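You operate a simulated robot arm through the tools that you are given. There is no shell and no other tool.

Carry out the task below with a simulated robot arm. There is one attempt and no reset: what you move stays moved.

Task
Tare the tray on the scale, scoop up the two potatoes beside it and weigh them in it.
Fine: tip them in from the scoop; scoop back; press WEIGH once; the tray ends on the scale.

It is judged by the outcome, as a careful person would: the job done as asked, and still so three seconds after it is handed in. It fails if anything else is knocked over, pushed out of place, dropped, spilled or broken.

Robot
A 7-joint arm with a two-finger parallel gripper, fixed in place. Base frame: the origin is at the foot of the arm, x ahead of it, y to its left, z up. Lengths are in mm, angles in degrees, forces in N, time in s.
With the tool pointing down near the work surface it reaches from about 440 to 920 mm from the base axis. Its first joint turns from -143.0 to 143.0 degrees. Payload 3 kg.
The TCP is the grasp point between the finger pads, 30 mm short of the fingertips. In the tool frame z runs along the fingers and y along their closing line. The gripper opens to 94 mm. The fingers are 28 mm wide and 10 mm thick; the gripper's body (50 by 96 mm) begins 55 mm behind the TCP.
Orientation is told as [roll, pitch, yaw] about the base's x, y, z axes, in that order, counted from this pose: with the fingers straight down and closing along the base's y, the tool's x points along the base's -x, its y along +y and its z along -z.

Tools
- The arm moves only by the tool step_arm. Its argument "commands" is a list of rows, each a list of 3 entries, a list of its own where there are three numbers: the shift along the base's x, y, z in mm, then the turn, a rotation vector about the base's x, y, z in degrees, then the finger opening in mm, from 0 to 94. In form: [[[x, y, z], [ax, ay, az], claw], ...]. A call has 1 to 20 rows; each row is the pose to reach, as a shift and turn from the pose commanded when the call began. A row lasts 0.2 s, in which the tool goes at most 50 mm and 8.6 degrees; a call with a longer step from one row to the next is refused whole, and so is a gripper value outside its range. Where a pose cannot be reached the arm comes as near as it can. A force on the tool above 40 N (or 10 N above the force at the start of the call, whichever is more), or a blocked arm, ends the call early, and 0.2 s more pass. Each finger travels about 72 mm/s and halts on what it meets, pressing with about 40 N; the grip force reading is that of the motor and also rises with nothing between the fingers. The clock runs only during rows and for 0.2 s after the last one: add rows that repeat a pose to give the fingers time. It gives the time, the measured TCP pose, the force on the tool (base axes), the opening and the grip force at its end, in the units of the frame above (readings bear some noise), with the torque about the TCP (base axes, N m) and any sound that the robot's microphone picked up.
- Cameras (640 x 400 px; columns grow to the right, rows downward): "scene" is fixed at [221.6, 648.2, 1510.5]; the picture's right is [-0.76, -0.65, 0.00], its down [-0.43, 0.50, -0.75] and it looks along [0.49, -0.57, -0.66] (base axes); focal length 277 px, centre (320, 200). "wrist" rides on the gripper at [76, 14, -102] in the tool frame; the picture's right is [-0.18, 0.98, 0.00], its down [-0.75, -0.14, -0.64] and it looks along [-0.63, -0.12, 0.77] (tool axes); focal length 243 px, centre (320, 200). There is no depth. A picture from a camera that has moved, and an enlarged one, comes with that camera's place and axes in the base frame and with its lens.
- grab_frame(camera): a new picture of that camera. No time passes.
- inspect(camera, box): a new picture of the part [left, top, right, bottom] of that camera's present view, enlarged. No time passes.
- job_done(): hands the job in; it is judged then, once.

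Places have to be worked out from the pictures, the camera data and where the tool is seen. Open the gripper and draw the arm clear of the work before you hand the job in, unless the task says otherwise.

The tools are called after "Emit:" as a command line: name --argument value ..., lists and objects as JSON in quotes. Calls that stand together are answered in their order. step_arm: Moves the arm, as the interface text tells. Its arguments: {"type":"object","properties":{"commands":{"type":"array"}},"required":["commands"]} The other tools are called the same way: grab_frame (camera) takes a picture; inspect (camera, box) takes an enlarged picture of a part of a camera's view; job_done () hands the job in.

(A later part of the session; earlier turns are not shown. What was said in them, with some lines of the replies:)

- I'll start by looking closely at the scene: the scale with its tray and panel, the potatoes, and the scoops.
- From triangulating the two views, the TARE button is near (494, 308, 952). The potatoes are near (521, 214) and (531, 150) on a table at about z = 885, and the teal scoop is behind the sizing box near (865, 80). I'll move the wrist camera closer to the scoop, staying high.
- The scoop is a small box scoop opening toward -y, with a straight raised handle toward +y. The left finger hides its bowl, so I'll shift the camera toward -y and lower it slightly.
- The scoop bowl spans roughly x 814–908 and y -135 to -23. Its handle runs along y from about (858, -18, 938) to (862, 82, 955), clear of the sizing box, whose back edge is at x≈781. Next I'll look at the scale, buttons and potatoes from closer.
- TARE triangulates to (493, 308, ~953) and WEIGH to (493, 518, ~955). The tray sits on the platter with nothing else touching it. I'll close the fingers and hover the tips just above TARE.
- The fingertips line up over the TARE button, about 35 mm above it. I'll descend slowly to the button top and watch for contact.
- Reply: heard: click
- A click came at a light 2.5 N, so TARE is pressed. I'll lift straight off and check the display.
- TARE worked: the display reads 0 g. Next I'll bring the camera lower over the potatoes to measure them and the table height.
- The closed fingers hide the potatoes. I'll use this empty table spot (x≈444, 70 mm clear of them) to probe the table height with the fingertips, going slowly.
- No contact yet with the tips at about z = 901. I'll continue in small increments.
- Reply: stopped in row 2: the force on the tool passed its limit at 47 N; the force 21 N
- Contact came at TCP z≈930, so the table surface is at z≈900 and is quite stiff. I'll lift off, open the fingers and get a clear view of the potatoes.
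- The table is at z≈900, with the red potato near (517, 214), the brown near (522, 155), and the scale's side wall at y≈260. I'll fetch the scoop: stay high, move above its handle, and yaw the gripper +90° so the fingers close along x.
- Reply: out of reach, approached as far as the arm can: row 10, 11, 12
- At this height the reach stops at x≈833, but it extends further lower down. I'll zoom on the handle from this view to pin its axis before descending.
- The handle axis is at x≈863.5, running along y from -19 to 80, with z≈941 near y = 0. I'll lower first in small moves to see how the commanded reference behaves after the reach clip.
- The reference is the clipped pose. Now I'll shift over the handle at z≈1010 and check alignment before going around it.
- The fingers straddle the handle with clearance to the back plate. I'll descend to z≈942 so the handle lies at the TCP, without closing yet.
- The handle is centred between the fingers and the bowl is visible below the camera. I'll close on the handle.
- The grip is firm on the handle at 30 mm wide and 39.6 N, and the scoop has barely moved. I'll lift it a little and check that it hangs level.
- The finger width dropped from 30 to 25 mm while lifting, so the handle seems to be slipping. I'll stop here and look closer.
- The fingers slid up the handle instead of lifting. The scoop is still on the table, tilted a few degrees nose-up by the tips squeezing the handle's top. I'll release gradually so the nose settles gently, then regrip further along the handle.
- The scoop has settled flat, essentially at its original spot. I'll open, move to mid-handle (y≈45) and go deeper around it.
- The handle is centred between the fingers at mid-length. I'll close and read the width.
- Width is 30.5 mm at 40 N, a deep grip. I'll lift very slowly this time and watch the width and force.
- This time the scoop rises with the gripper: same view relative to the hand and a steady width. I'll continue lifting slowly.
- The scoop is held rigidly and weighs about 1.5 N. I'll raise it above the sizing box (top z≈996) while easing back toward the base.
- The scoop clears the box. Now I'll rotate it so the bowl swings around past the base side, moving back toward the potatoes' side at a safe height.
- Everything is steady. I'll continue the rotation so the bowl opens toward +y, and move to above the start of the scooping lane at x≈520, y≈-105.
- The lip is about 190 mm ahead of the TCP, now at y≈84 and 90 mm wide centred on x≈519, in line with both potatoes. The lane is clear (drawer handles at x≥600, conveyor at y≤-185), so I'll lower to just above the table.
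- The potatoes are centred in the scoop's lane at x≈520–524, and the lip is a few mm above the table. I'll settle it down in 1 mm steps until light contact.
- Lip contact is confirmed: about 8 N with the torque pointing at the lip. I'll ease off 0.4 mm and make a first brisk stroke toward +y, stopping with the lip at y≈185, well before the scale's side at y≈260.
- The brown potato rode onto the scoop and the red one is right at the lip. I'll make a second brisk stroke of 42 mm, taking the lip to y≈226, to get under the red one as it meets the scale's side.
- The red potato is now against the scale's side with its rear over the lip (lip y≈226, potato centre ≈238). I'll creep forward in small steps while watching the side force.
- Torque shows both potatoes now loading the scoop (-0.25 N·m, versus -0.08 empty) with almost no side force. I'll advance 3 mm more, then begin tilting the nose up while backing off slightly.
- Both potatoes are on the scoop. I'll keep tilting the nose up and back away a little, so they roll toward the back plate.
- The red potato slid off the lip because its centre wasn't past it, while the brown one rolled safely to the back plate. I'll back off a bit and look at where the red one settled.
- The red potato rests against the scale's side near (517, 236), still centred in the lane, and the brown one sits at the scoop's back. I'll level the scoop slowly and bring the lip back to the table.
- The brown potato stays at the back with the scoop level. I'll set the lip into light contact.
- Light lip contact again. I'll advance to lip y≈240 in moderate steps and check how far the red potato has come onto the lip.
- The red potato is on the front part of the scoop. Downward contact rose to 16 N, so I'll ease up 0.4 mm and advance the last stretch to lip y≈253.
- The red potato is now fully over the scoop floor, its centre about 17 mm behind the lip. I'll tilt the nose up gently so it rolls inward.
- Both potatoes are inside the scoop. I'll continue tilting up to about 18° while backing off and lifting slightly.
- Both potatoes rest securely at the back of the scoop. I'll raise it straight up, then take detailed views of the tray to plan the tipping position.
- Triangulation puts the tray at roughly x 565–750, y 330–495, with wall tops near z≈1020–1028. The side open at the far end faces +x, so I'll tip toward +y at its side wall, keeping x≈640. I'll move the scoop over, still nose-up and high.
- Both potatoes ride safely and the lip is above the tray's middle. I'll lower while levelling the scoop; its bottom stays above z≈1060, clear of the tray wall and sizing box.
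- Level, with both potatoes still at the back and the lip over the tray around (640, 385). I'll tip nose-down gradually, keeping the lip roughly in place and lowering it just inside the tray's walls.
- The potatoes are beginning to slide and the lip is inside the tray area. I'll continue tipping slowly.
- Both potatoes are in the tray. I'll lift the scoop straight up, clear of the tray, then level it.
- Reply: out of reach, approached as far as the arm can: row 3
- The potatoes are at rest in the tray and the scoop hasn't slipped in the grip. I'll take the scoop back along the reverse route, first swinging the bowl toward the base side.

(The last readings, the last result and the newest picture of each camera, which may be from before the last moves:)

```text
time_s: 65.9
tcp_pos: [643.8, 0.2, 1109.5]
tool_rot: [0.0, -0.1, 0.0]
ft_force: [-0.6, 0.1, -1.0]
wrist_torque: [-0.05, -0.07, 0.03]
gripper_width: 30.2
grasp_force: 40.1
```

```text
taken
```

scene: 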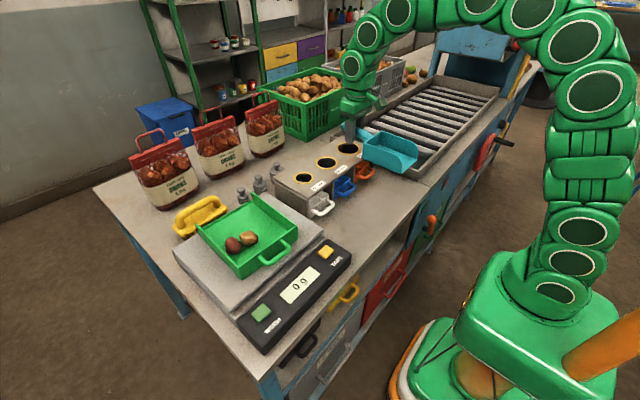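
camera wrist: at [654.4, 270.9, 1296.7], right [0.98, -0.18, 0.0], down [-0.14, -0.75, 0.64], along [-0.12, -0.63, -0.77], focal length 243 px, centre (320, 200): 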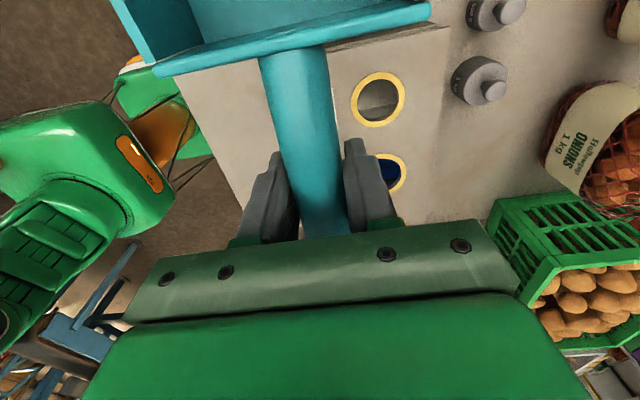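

Halfway through the swing and all is stable. Next I'll rotate to the original yaw, arriving near (764, 45, 1100).

Emit:
step_arm --commands '[[[11, 4, 0], [0, 0, 8.2], 0], [[22, 8, 0], [0, 0, 16.4], 0], [[33, 12, 0], [0, 0, 24.6], 0], [[44, 16, 0], [0, 0, 32.8], 0], [[55, 20, 0], [0, 0, 41], 0], [[66, 24, 0], [0, 0, 49.2], 0], [[77, 28, 0], [0, 0, 57.4], 0], [[88, 32, 0], [0, 0, 65.6], 0], [[99, 36, 0], [0, 0, 73.8], 0], [[110, 40, 0], [0, 0, 82], 0], [[120, 45.5, -5], [0, 0, 90], 0], [[120, 45.5, -5], [0, 0, 90], 0]]'

Emit:
grab_frame --camera "scene"

Emit:
grab_frame --camera "wrist"

```text
time_s: 68.5
tcp_pos: [764.0, 45.9, 1104.7]
tool_rot: [0.2, -0.1, 90.1]
ft_force: [-0.3, 0.8, -0.9]
wrist_torque: [0.08, 0.01, 0.03]
gripper_width: 30.7
grasp_force: 39.9
```

```text
taken
```

scene: 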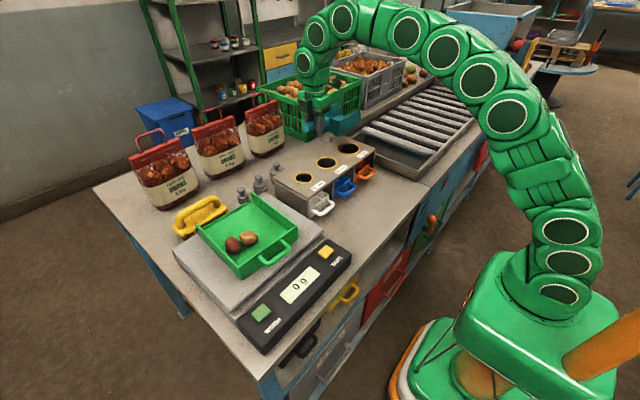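

```text
taken
camera wrist: at [750.0, -31.8, 1208.1], right [-0.98, 0.18, 0.0], down [0.14, 0.75, 0.64], along [0.12, 0.63, -0.77], focal length 243 px, centre (320, 200)
```

wrist: 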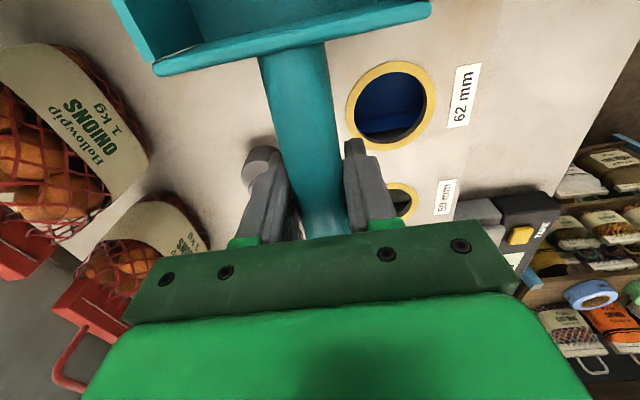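

The scoop's pose in the grip is unchanged. I'll retrace the path back over the home spot, down to z≈966.

Emit:
step_arm --commands '[[[25, 0, -5], [0, 0, 0], 0], [[50, 0, -16], [0, 0, 0], 0], [[70, 0, -36], [0, 0, 0], 0], [[80, 0, -56], [0, 0, 0], 0], [[88, 0, -76], [0, 0, 0], 0], [[96, 0, -96], [0, 0, 0], 0], [[100, 0, -116], [0, 0, 0], 0], [[100, 0, -132], [0, 0, 0], 0], [[100, 0, -138], [0, 0, 0], 0], [[100, 0, -138], [0, 0, 0], 0]]'

Emit:
grab_frame --camera "wrist"

Emit:
inspect --camera "scene" --box '[275, 130, 335, 175]'

```text
time_s: 70.7
tcp_pos: [864.4, 46.2, 967.5]
tool_rot: [0.2, -0.1, 90.0]
ft_force: [-0.6, -0.1, -0.9]
wrist_torque: [0.06, 0.0, 0.04]
gripper_width: 30.4
grasp_force: 39.9
```

```text
taken
camera wrist: at [849.4, -31.6, 1070.3], right [-0.98, 0.18, 0.0], down [0.14, 0.75, 0.64], along [0.12, 0.63, -0.77], focal length 243 px, centre (320, 200)
```

wrist: 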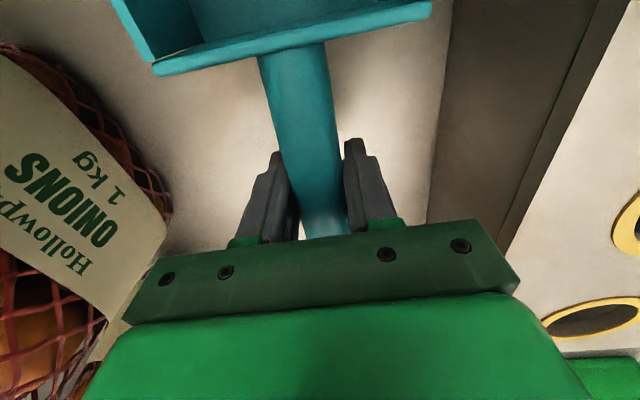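

```text
8.89 times, centred on (305, 152) of scene
camera zoom: at [221.6, 648.2, 1510.5], right [-0.76, -0.65, 0.0], down [-0.43, 0.5, -0.75], along [0.49, -0.57, -0.66], focal length 2464 px, centre (453, 622)
```

zoom: 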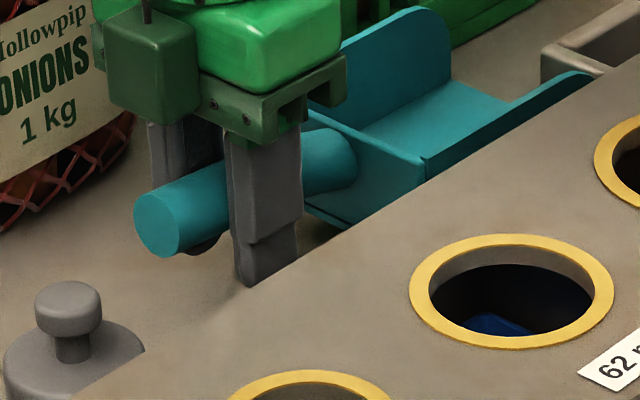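

The position matches the lift-off pose almost exactly. I'll lower gently to the table.

Emit:
step_arm --commands '[[[0.5, 0, -8], [0, 0, 0], 0], [[0.5, 0, -16], [0, 0, 0], 0], [[0.5, 0, -21], [0, 0, 0], 0], [[0.5, 0, -23], [0, 0, 0], 0], [[0.5, 0, -24], [0, 0, 0], 0], [[0.5, 0, -24.5], [0, 0, 0], 0]]'

Emit:
inspect --camera "scene" --box '[275, 130, 335, 175]'

```text
time_s: 72.1
tcp_pos: [864.9, 46.1, 942.9]
tool_rot: [0.0, -0.1, 90.0]
ft_force: [-0.3, -0.3, -1.7]
wrist_torque: [0.09, 0.01, 0.01]
gripper_width: 30.5
grasp_force: 40.0
```

```text
8.89 times, centred on (305, 152) of scene
camera zoom: at [221.6, 648.2, 1510.5], right [-0.76, -0.65, 0.0], down [-0.43, 0.5, -0.75], along [0.49, -0.57, -0.66], focal length 2464 px, centre (453, 622)
```

zoom: 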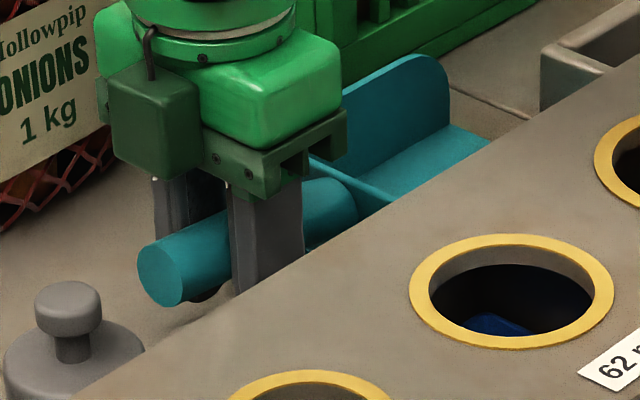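

Emit:
step_arm --commands '[[[0, 0, -0.5], [0, 0, 0], 0], [[0, 0, -1], [0, 0, 0], 0]]'

```text
time_s: 72.7
tcp_pos: [865.1, 46.0, 942.0]
tool_rot: [-0.1, -0.1, 90.0]
ft_force: [0.1, 0.4, -0.9]
wrist_torque: [-0.05, 0.04, -0.03]
gripper_width: 30.2
grasp_force: 40.6
```

Torque shows the lip just touching. I'll go a touch further down, then open slowly to release.

Emit:
step_arm --commands '[[[0, 0, -0.4], [0, 0, 0], 0], [[0, 0, -0.7], [0, 0, 0], 0]]'

```text
time_s: 73.3
tcp_pos: [863.5, 46.1, 941.3]
tool_rot: [0.0, -0.1, 90.0]
ft_force: [0.3, 1.0, 6.2]
wrist_torque: [-1.21, -0.01, 0.05]
gripper_width: 30.3
grasp_force: 39.6
```

The scoop is down, with light contact at its front. I'll release gradually.

Emit:
step_arm --commands '[[[0, 0, 0.2], [0, 0, 0], 30], [[0, 0, 0.2], [0, 0, 0], 31], [[0, 0, 0.2], [0, 0, 0], 33], [[0, 0, 0.2], [0, 0, 0], 40], [[0, 0, 0.2], [0, 0, 0], 60], [[0, 0, 0.2], [0, 0, 0], 60]]'

Emit:
inspect --camera "scene" --box '[275, 130, 335, 175]'

Emit:
grab_frame --camera "wrist"

```text
time_s: 74.7
tcp_pos: [864.4, 46.2, 940.8]
tool_rot: [0.0, -0.1, 90.0]
ft_force: [-0.4, -0.2, -0.1]
wrist_torque: [0.0, 0.0, 0.05]
gripper_width: 59.9
grasp_force: 0.0
```

```text
8.89 times, centred on (305, 152) of scene
camera zoom: at [221.6, 648.2, 1510.5], right [-0.76, -0.65, 0.0], down [-0.43, 0.5, -0.75], along [0.49, -0.57, -0.66], focal length 2464 px, centre (453, 622)
```

zoom: 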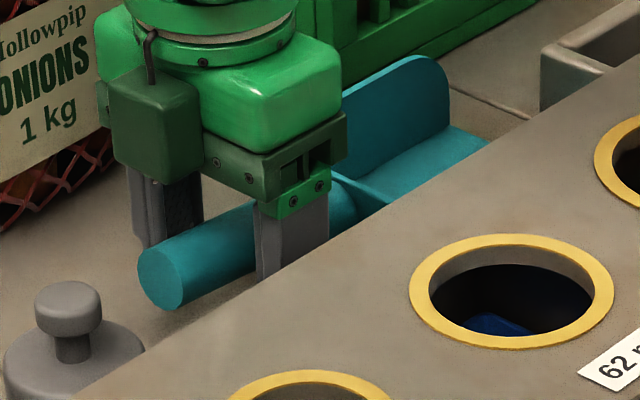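

```text
taken
camera wrist: at [850.2, -31.6, 1044.2], right [-0.98, 0.18, 0.0], down [0.14, 0.75, 0.64], along [0.12, 0.63, -0.77], focal length 243 px, centre (320, 200)
```

wrist: 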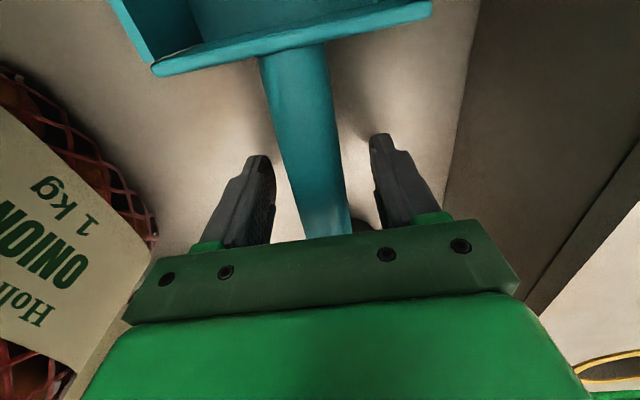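

The scoop is back in its original spot, handle end within a millimetre or two of before. I'll raise the open gripper straight up, then retreat above the box.

Emit:
step_arm --commands '[[[0, 0, 15], [0, 0, 0], 60], [[0, 0, 35], [0, 0, 0], 60], [[0, 0, 60], [0, 0, 0], 60], [[-10, 0, 90], [0, 0, 0], 60], [[-30, 0, 120], [0, 0, 0], 60], [[-60, 0, 145], [0, 0, 0], 60], [[-100, 0, 165], [0, 0, 0], 60], [[-100, 0, 165], [0, 0, 0], 60]]'

Emit:
inspect --camera "scene" --box '[260, 130, 340, 190]'

Emit:
grab_frame --camera "wrist"

```text
time_s: 76.5
tcp_pos: [764.8, 48.1, 1105.7]
tool_rot: [0.2, 0.0, 90.1]
ft_force: [-0.5, 0.1, -0.3]
wrist_torque: [0.0, 0.0, -0.04]
gripper_width: 60.1
grasp_force: 0.1
```

```text
6.67 times, centred on (300, 160) of scene
camera zoom: at [221.6, 648.2, 1510.5], right [-0.76, -0.65, 0.0], down [-0.43, 0.5, -0.75], along [0.49, -0.57, -0.66], focal length 1848 px, centre (453, 467)
```

zoom: 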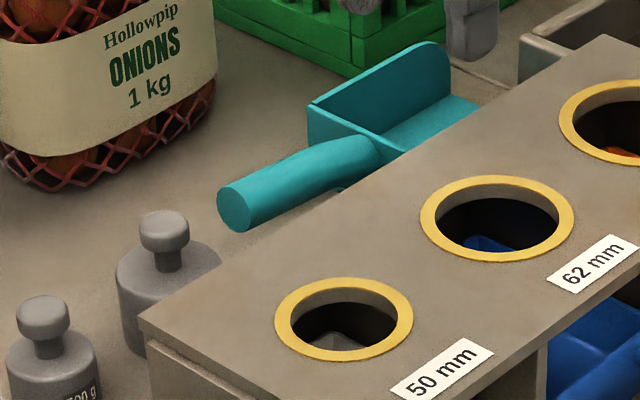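

```text
taken
camera wrist: at [749.1, -30.5, 1208.9], right [-0.98, 0.18, 0.0], down [0.14, 0.75, 0.64], along [0.12, 0.63, -0.77], focal length 243 px, centre (320, 200)
```

wrist: 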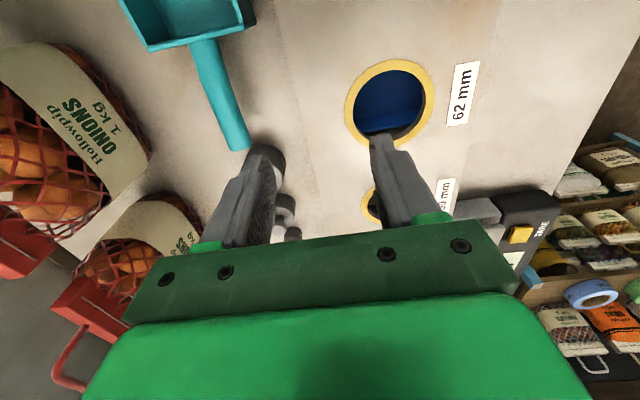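

The scoop looks exactly as it did at the start. Next I'll travel high to above the WEIGH button, rotating back to yaw 0 and closing the fingers.

Emit:
step_arm --commands '[[[-21, 36, 5], [0, 0, -6.9], 40], [[-42, 72, 15], [0, 0, -13.8], 20], [[-63, 108, 25], [0, 0, -20.8], 0], [[-84, 144, 30], [0, 0, -27.7], 0], [[-105, 180, 30], [0, 0, -34.6], 0], [[-126, 216, 30], [0, 0, -41.5], 0], [[-147, 252, 30], [0, 0, -48.5], 0], [[-168, 288, 30], [0, 0, -55.4], 0], [[-189, 324, 30], [0, 0, -62.3], 0], [[-210, 360, 30], [0, 0, -69.2], 0], [[-231, 396, 30], [0, 0, -76.2], 0], [[-252, 432, 20], [0, 0, -83.1], 0], [[-272.5, 470, 5], [0, 0, -90], 0], [[-272.5, 470, 5], [0, 0, -90], 0]]'

Emit:
grab_frame --camera "wrist"

Emit:
grab_frame --camera "scene"

```text
time_s: 79.5
tcp_pos: [492.2, 516.6, 1111.3]
tool_rot: [0.0, -0.1, -0.1]
ft_force: [-0.1, 0.2, 0.1]
wrist_torque: [-0.01, 0.01, -0.01]
gripper_width: 0.0
grasp_force: 32.6
```

```text
taken
camera wrist: at [415.4, 530.0, 1214.4], right [0.19, 0.98, 0.0], down [0.75, -0.14, 0.64], along [0.63, -0.12, -0.77], focal length 243 px, centre (320, 200)
```

wrist: 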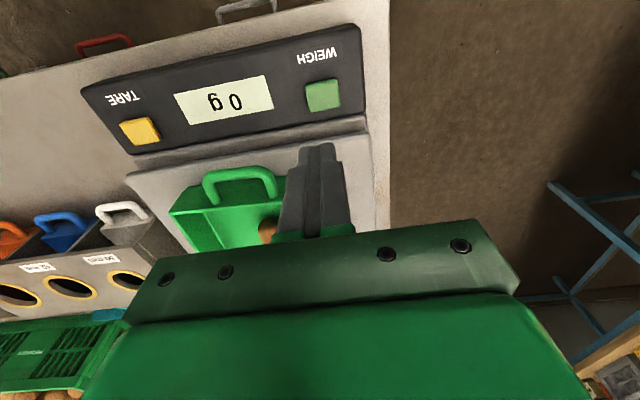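

```text
taken
```

scene: 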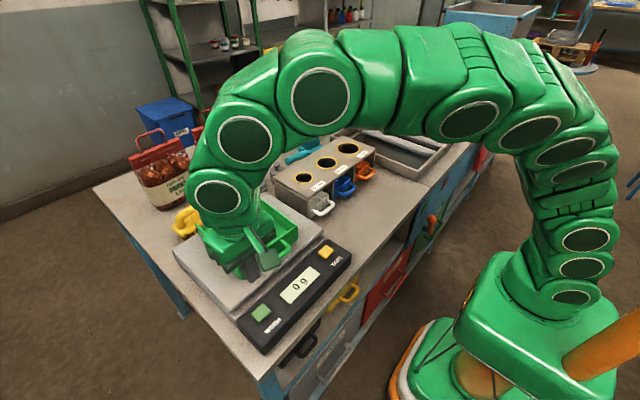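

The WEIGH button computes to (492, 517), right under the closed tips. I'll descend to about 30 mm above it and verify alignment.

Emit:
step_arm --commands '[[[0, 0, -30], [0, 0, 0], 0], [[0, 0, -60], [0, 0, 0], 0], [[0, 0, -85], [0, 0, 0], 0], [[0, 0, -95], [0, 0, 0], 0], [[0, 0, -95], [0, 0, 0], 0]]'

Emit:
grab_frame --camera "wrist"

Emit:
inspect --camera "scene" --box '[200, 230, 350, 350]'

```text
time_s: 80.7
tcp_pos: [491.3, 516.3, 1016.9]
tool_rot: [0.0, -0.1, 0.0]
ft_force: [0.1, -0.3, 0.0]
wrist_torque: [0.0, 0.0, 0.02]
gripper_width: 0.0
grasp_force: 33.5
```

```text
taken
camera wrist: at [414.9, 529.1, 1119.2], right [0.18, 0.98, 0.0], down [0.75, -0.14, 0.64], along [0.63, -0.12, -0.77], focal length 243 px, centre (320, 200)
```

wrist: 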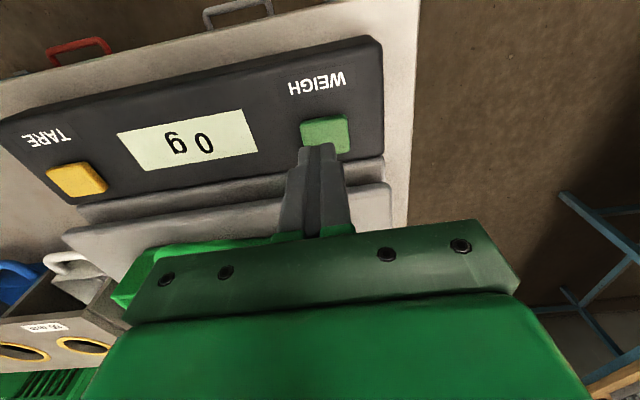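

```text
3.33 times, centred on (275, 290) of scene
camera zoom: at [221.6, 648.2, 1510.5], right [-0.76, -0.65, 0.0], down [-0.43, 0.5, -0.75], along [0.49, -0.57, -0.66], focal length 924 px, centre (470, -100)
```

zoom: 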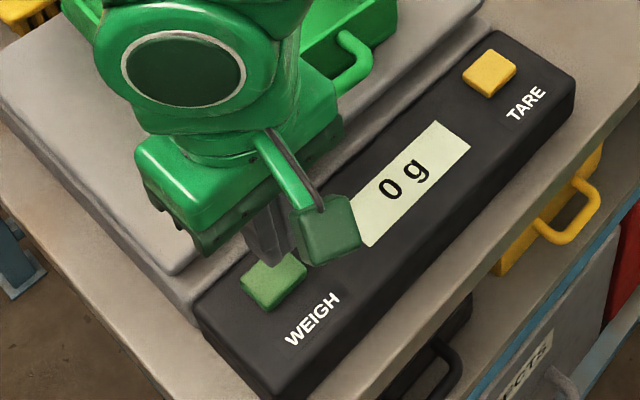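

Aligned within a millimetre or two. I'll press WEIGH with one smooth slow stroke, to the same depth that clicked TARE.

Emit:
step_arm --commands '[[[0, 1, -13], [0, 0, 0], 0], [[0, 1, -25], [0, 0, 0], 0], [[0, 1, -29], [0, 0, 0], 0], [[0, 1, -32], [0, 0, 0], 0], [[0, 1, -34], [0, 0, 0], 0]]'

```text
time_s: 81.9
tcp_pos: [491.6, 516.7, 983.2]
tool_rot: [0.1, 0.0, 0.0]
ft_force: [1.3, 0.1, 2.2]
wrist_torque: [0.0, -0.02, -0.02]
gripper_width: 0.0
grasp_force: 33.2
heard: click
```

A single click was heard at 2.2 N. I'll lift straight off and check the display.

Emit:
step_arm --commands '[[[0, 0, 20], [0, 0, 0], 0], [[0, 0, 50], [0, 0, 0], 0], [[0, 0, 90], [0, 0, 0], 0], [[0, 0, 130], [0, 0, 0], 0], [[0, 0, 130], [0, 0, 0], 0]]'

Emit:
grab_frame --camera "wrist"

Emit:
inspect --camera "scene" --box '[200, 230, 350, 350]'

```text
time_s: 83.1
tcp_pos: [492.2, 516.4, 1113.6]
tool_rot: [0.0, -0.1, 0.1]
ft_force: [-0.3, 0.7, -0.2]
wrist_torque: [0.01, -0.01, 0.03]
gripper_width: 0.1
grasp_force: 33.1
```

```text
taken
camera wrist: at [415.0, 529.7, 1216.5], right [0.18, 0.98, 0.0], down [0.75, -0.14, 0.64], along [0.63, -0.12, -0.77], focal length 243 px, centre (320, 200)
```

wrist: 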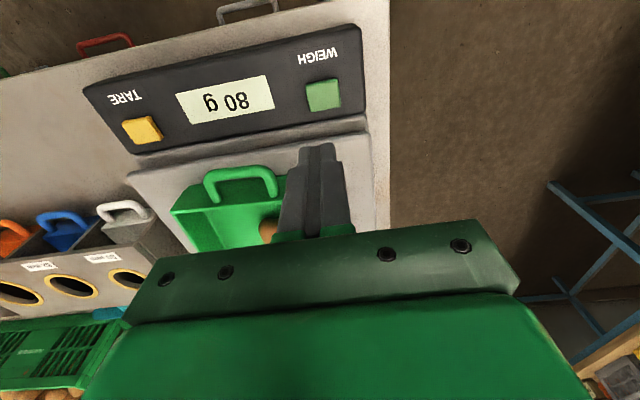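

```text
3.33 times, centred on (275, 290) of scene
camera zoom: at [221.6, 648.2, 1510.5], right [-0.76, -0.65, 0.0], down [-0.43, 0.5, -0.75], along [0.49, -0.57, -0.66], focal length 924 px, centre (470, -100)
```

zoom: 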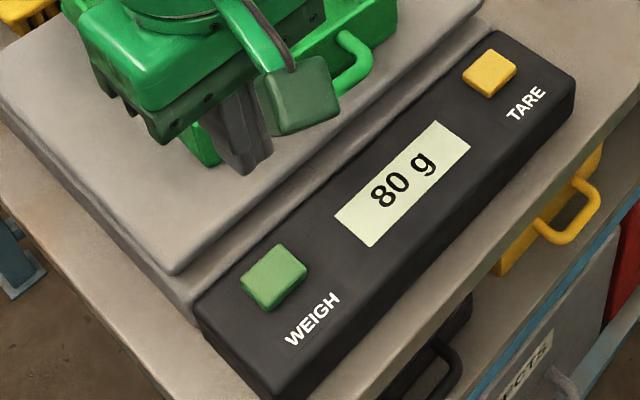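

The display reads 80 g. I'll open the gripper and withdraw the arm to its starting area, then check the whole scene.

Emit:
step_arm --commands '[[[0, 0, 20], [0, 0, 0], 0], [[0, -35, 45], [0, 0, 0], 20], [[0, -70, 70], [0, 0, 0], 50], [[0, -110, 95], [0, 0, 0], 80], [[0, -150, 120], [0, 0, 0], 94], [[0, -190, 140], [0, 0, 0], 94], [[0, -230, 160], [0, 0, 0], 94], [[0, -265, 172], [0, 0, 0], 94], [[0, -295, 180], [0, 0, 0], 94], [[0, -295, 180], [0, 0, 0], 94]]'

Emit:
grab_frame --camera "scene"

Emit:
inspect --camera "scene" --box '[160, 120, 400, 360]'

Emit:
grab_frame --camera "wrist"

```text
time_s: 85.3
tcp_pos: [491.2, 222.2, 1292.1]
tool_rot: [0.0, -0.1, 0.0]
ft_force: [0.0, -0.1, 0.4]
wrist_torque: [0.03, 0.01, -0.02]
gripper_width: 94.0
grasp_force: 0.1
```

```text
taken
```

scene: 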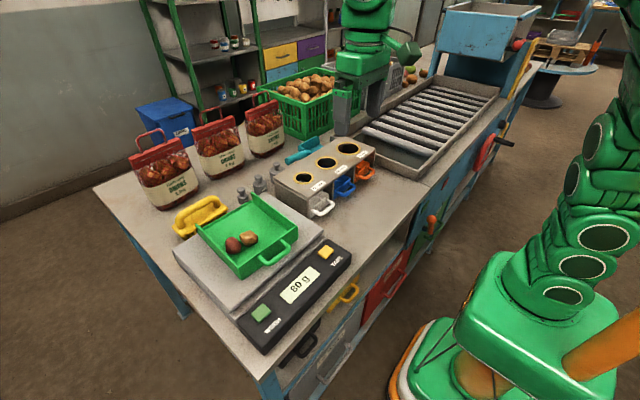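

```text
1.67 times, centred on (280, 240) of scene
camera zoom: at [221.6, 648.2, 1510.5], right [-0.76, -0.65, 0.0], down [-0.43, 0.5, -0.75], along [0.49, -0.57, -0.66], focal length 462 px, centre (387, 133)
```

zoom: 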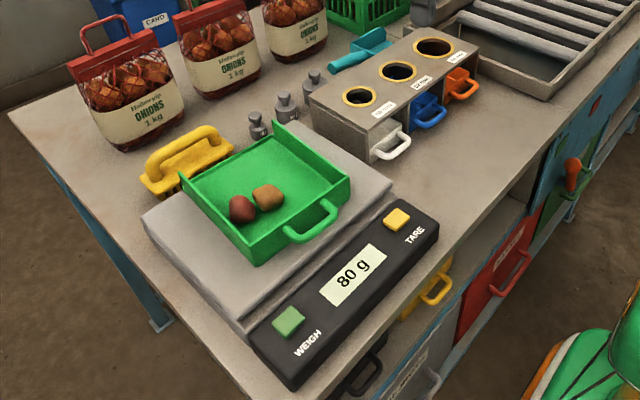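

```text
taken
camera wrist: at [415.6, 235.4, 1395.1], right [0.18, 0.98, 0.0], down [0.75, -0.14, 0.64], along [0.63, -0.12, -0.77], focal length 243 px, centre (320, 200)
```

wrist: 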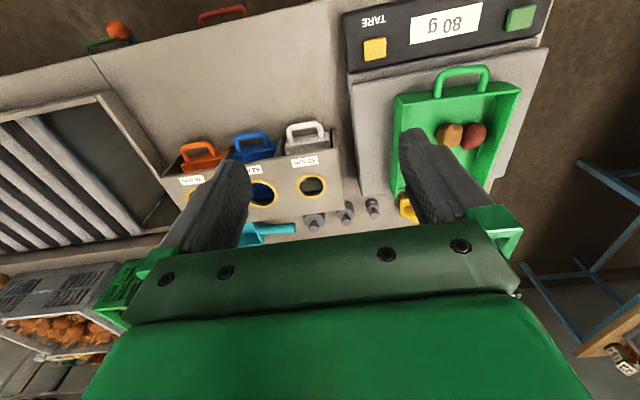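

The scale, tray, brush, weights, bags and sizing box are where they started, and the scoop is back in its place. Both potatoes sit in the tray, the display shows 80 g, and the gripper is open and clear, so I'm handing the job in.

Emit:
job_done

```text
The job is handed in.
```

The job is done and handed in: the two potatoes are in the tray on the scale, and the display reads 80 g.

- **Tare:** I pressed TARE with the empty tray on the scale, and the display went to 0 g.
- **Scooping:** My first grip on the scoop slipped while it was still on the table, so I gripped it again further along the handle. The red potato rolled off the lip once onto the table beside the scale. A second pass picked it up, and I tipped both potatoes into the tray from the scoop.
- **Scoop back:** It is back behind the sizing box, within a millimetre or two of where it was by the camera.
- **Weigh:** I pressed WEIGH once, with a single click heard.

In the last pictures, nothing else on the table looked moved from its starting place. The gripper was open and the arm clear when I handed in.
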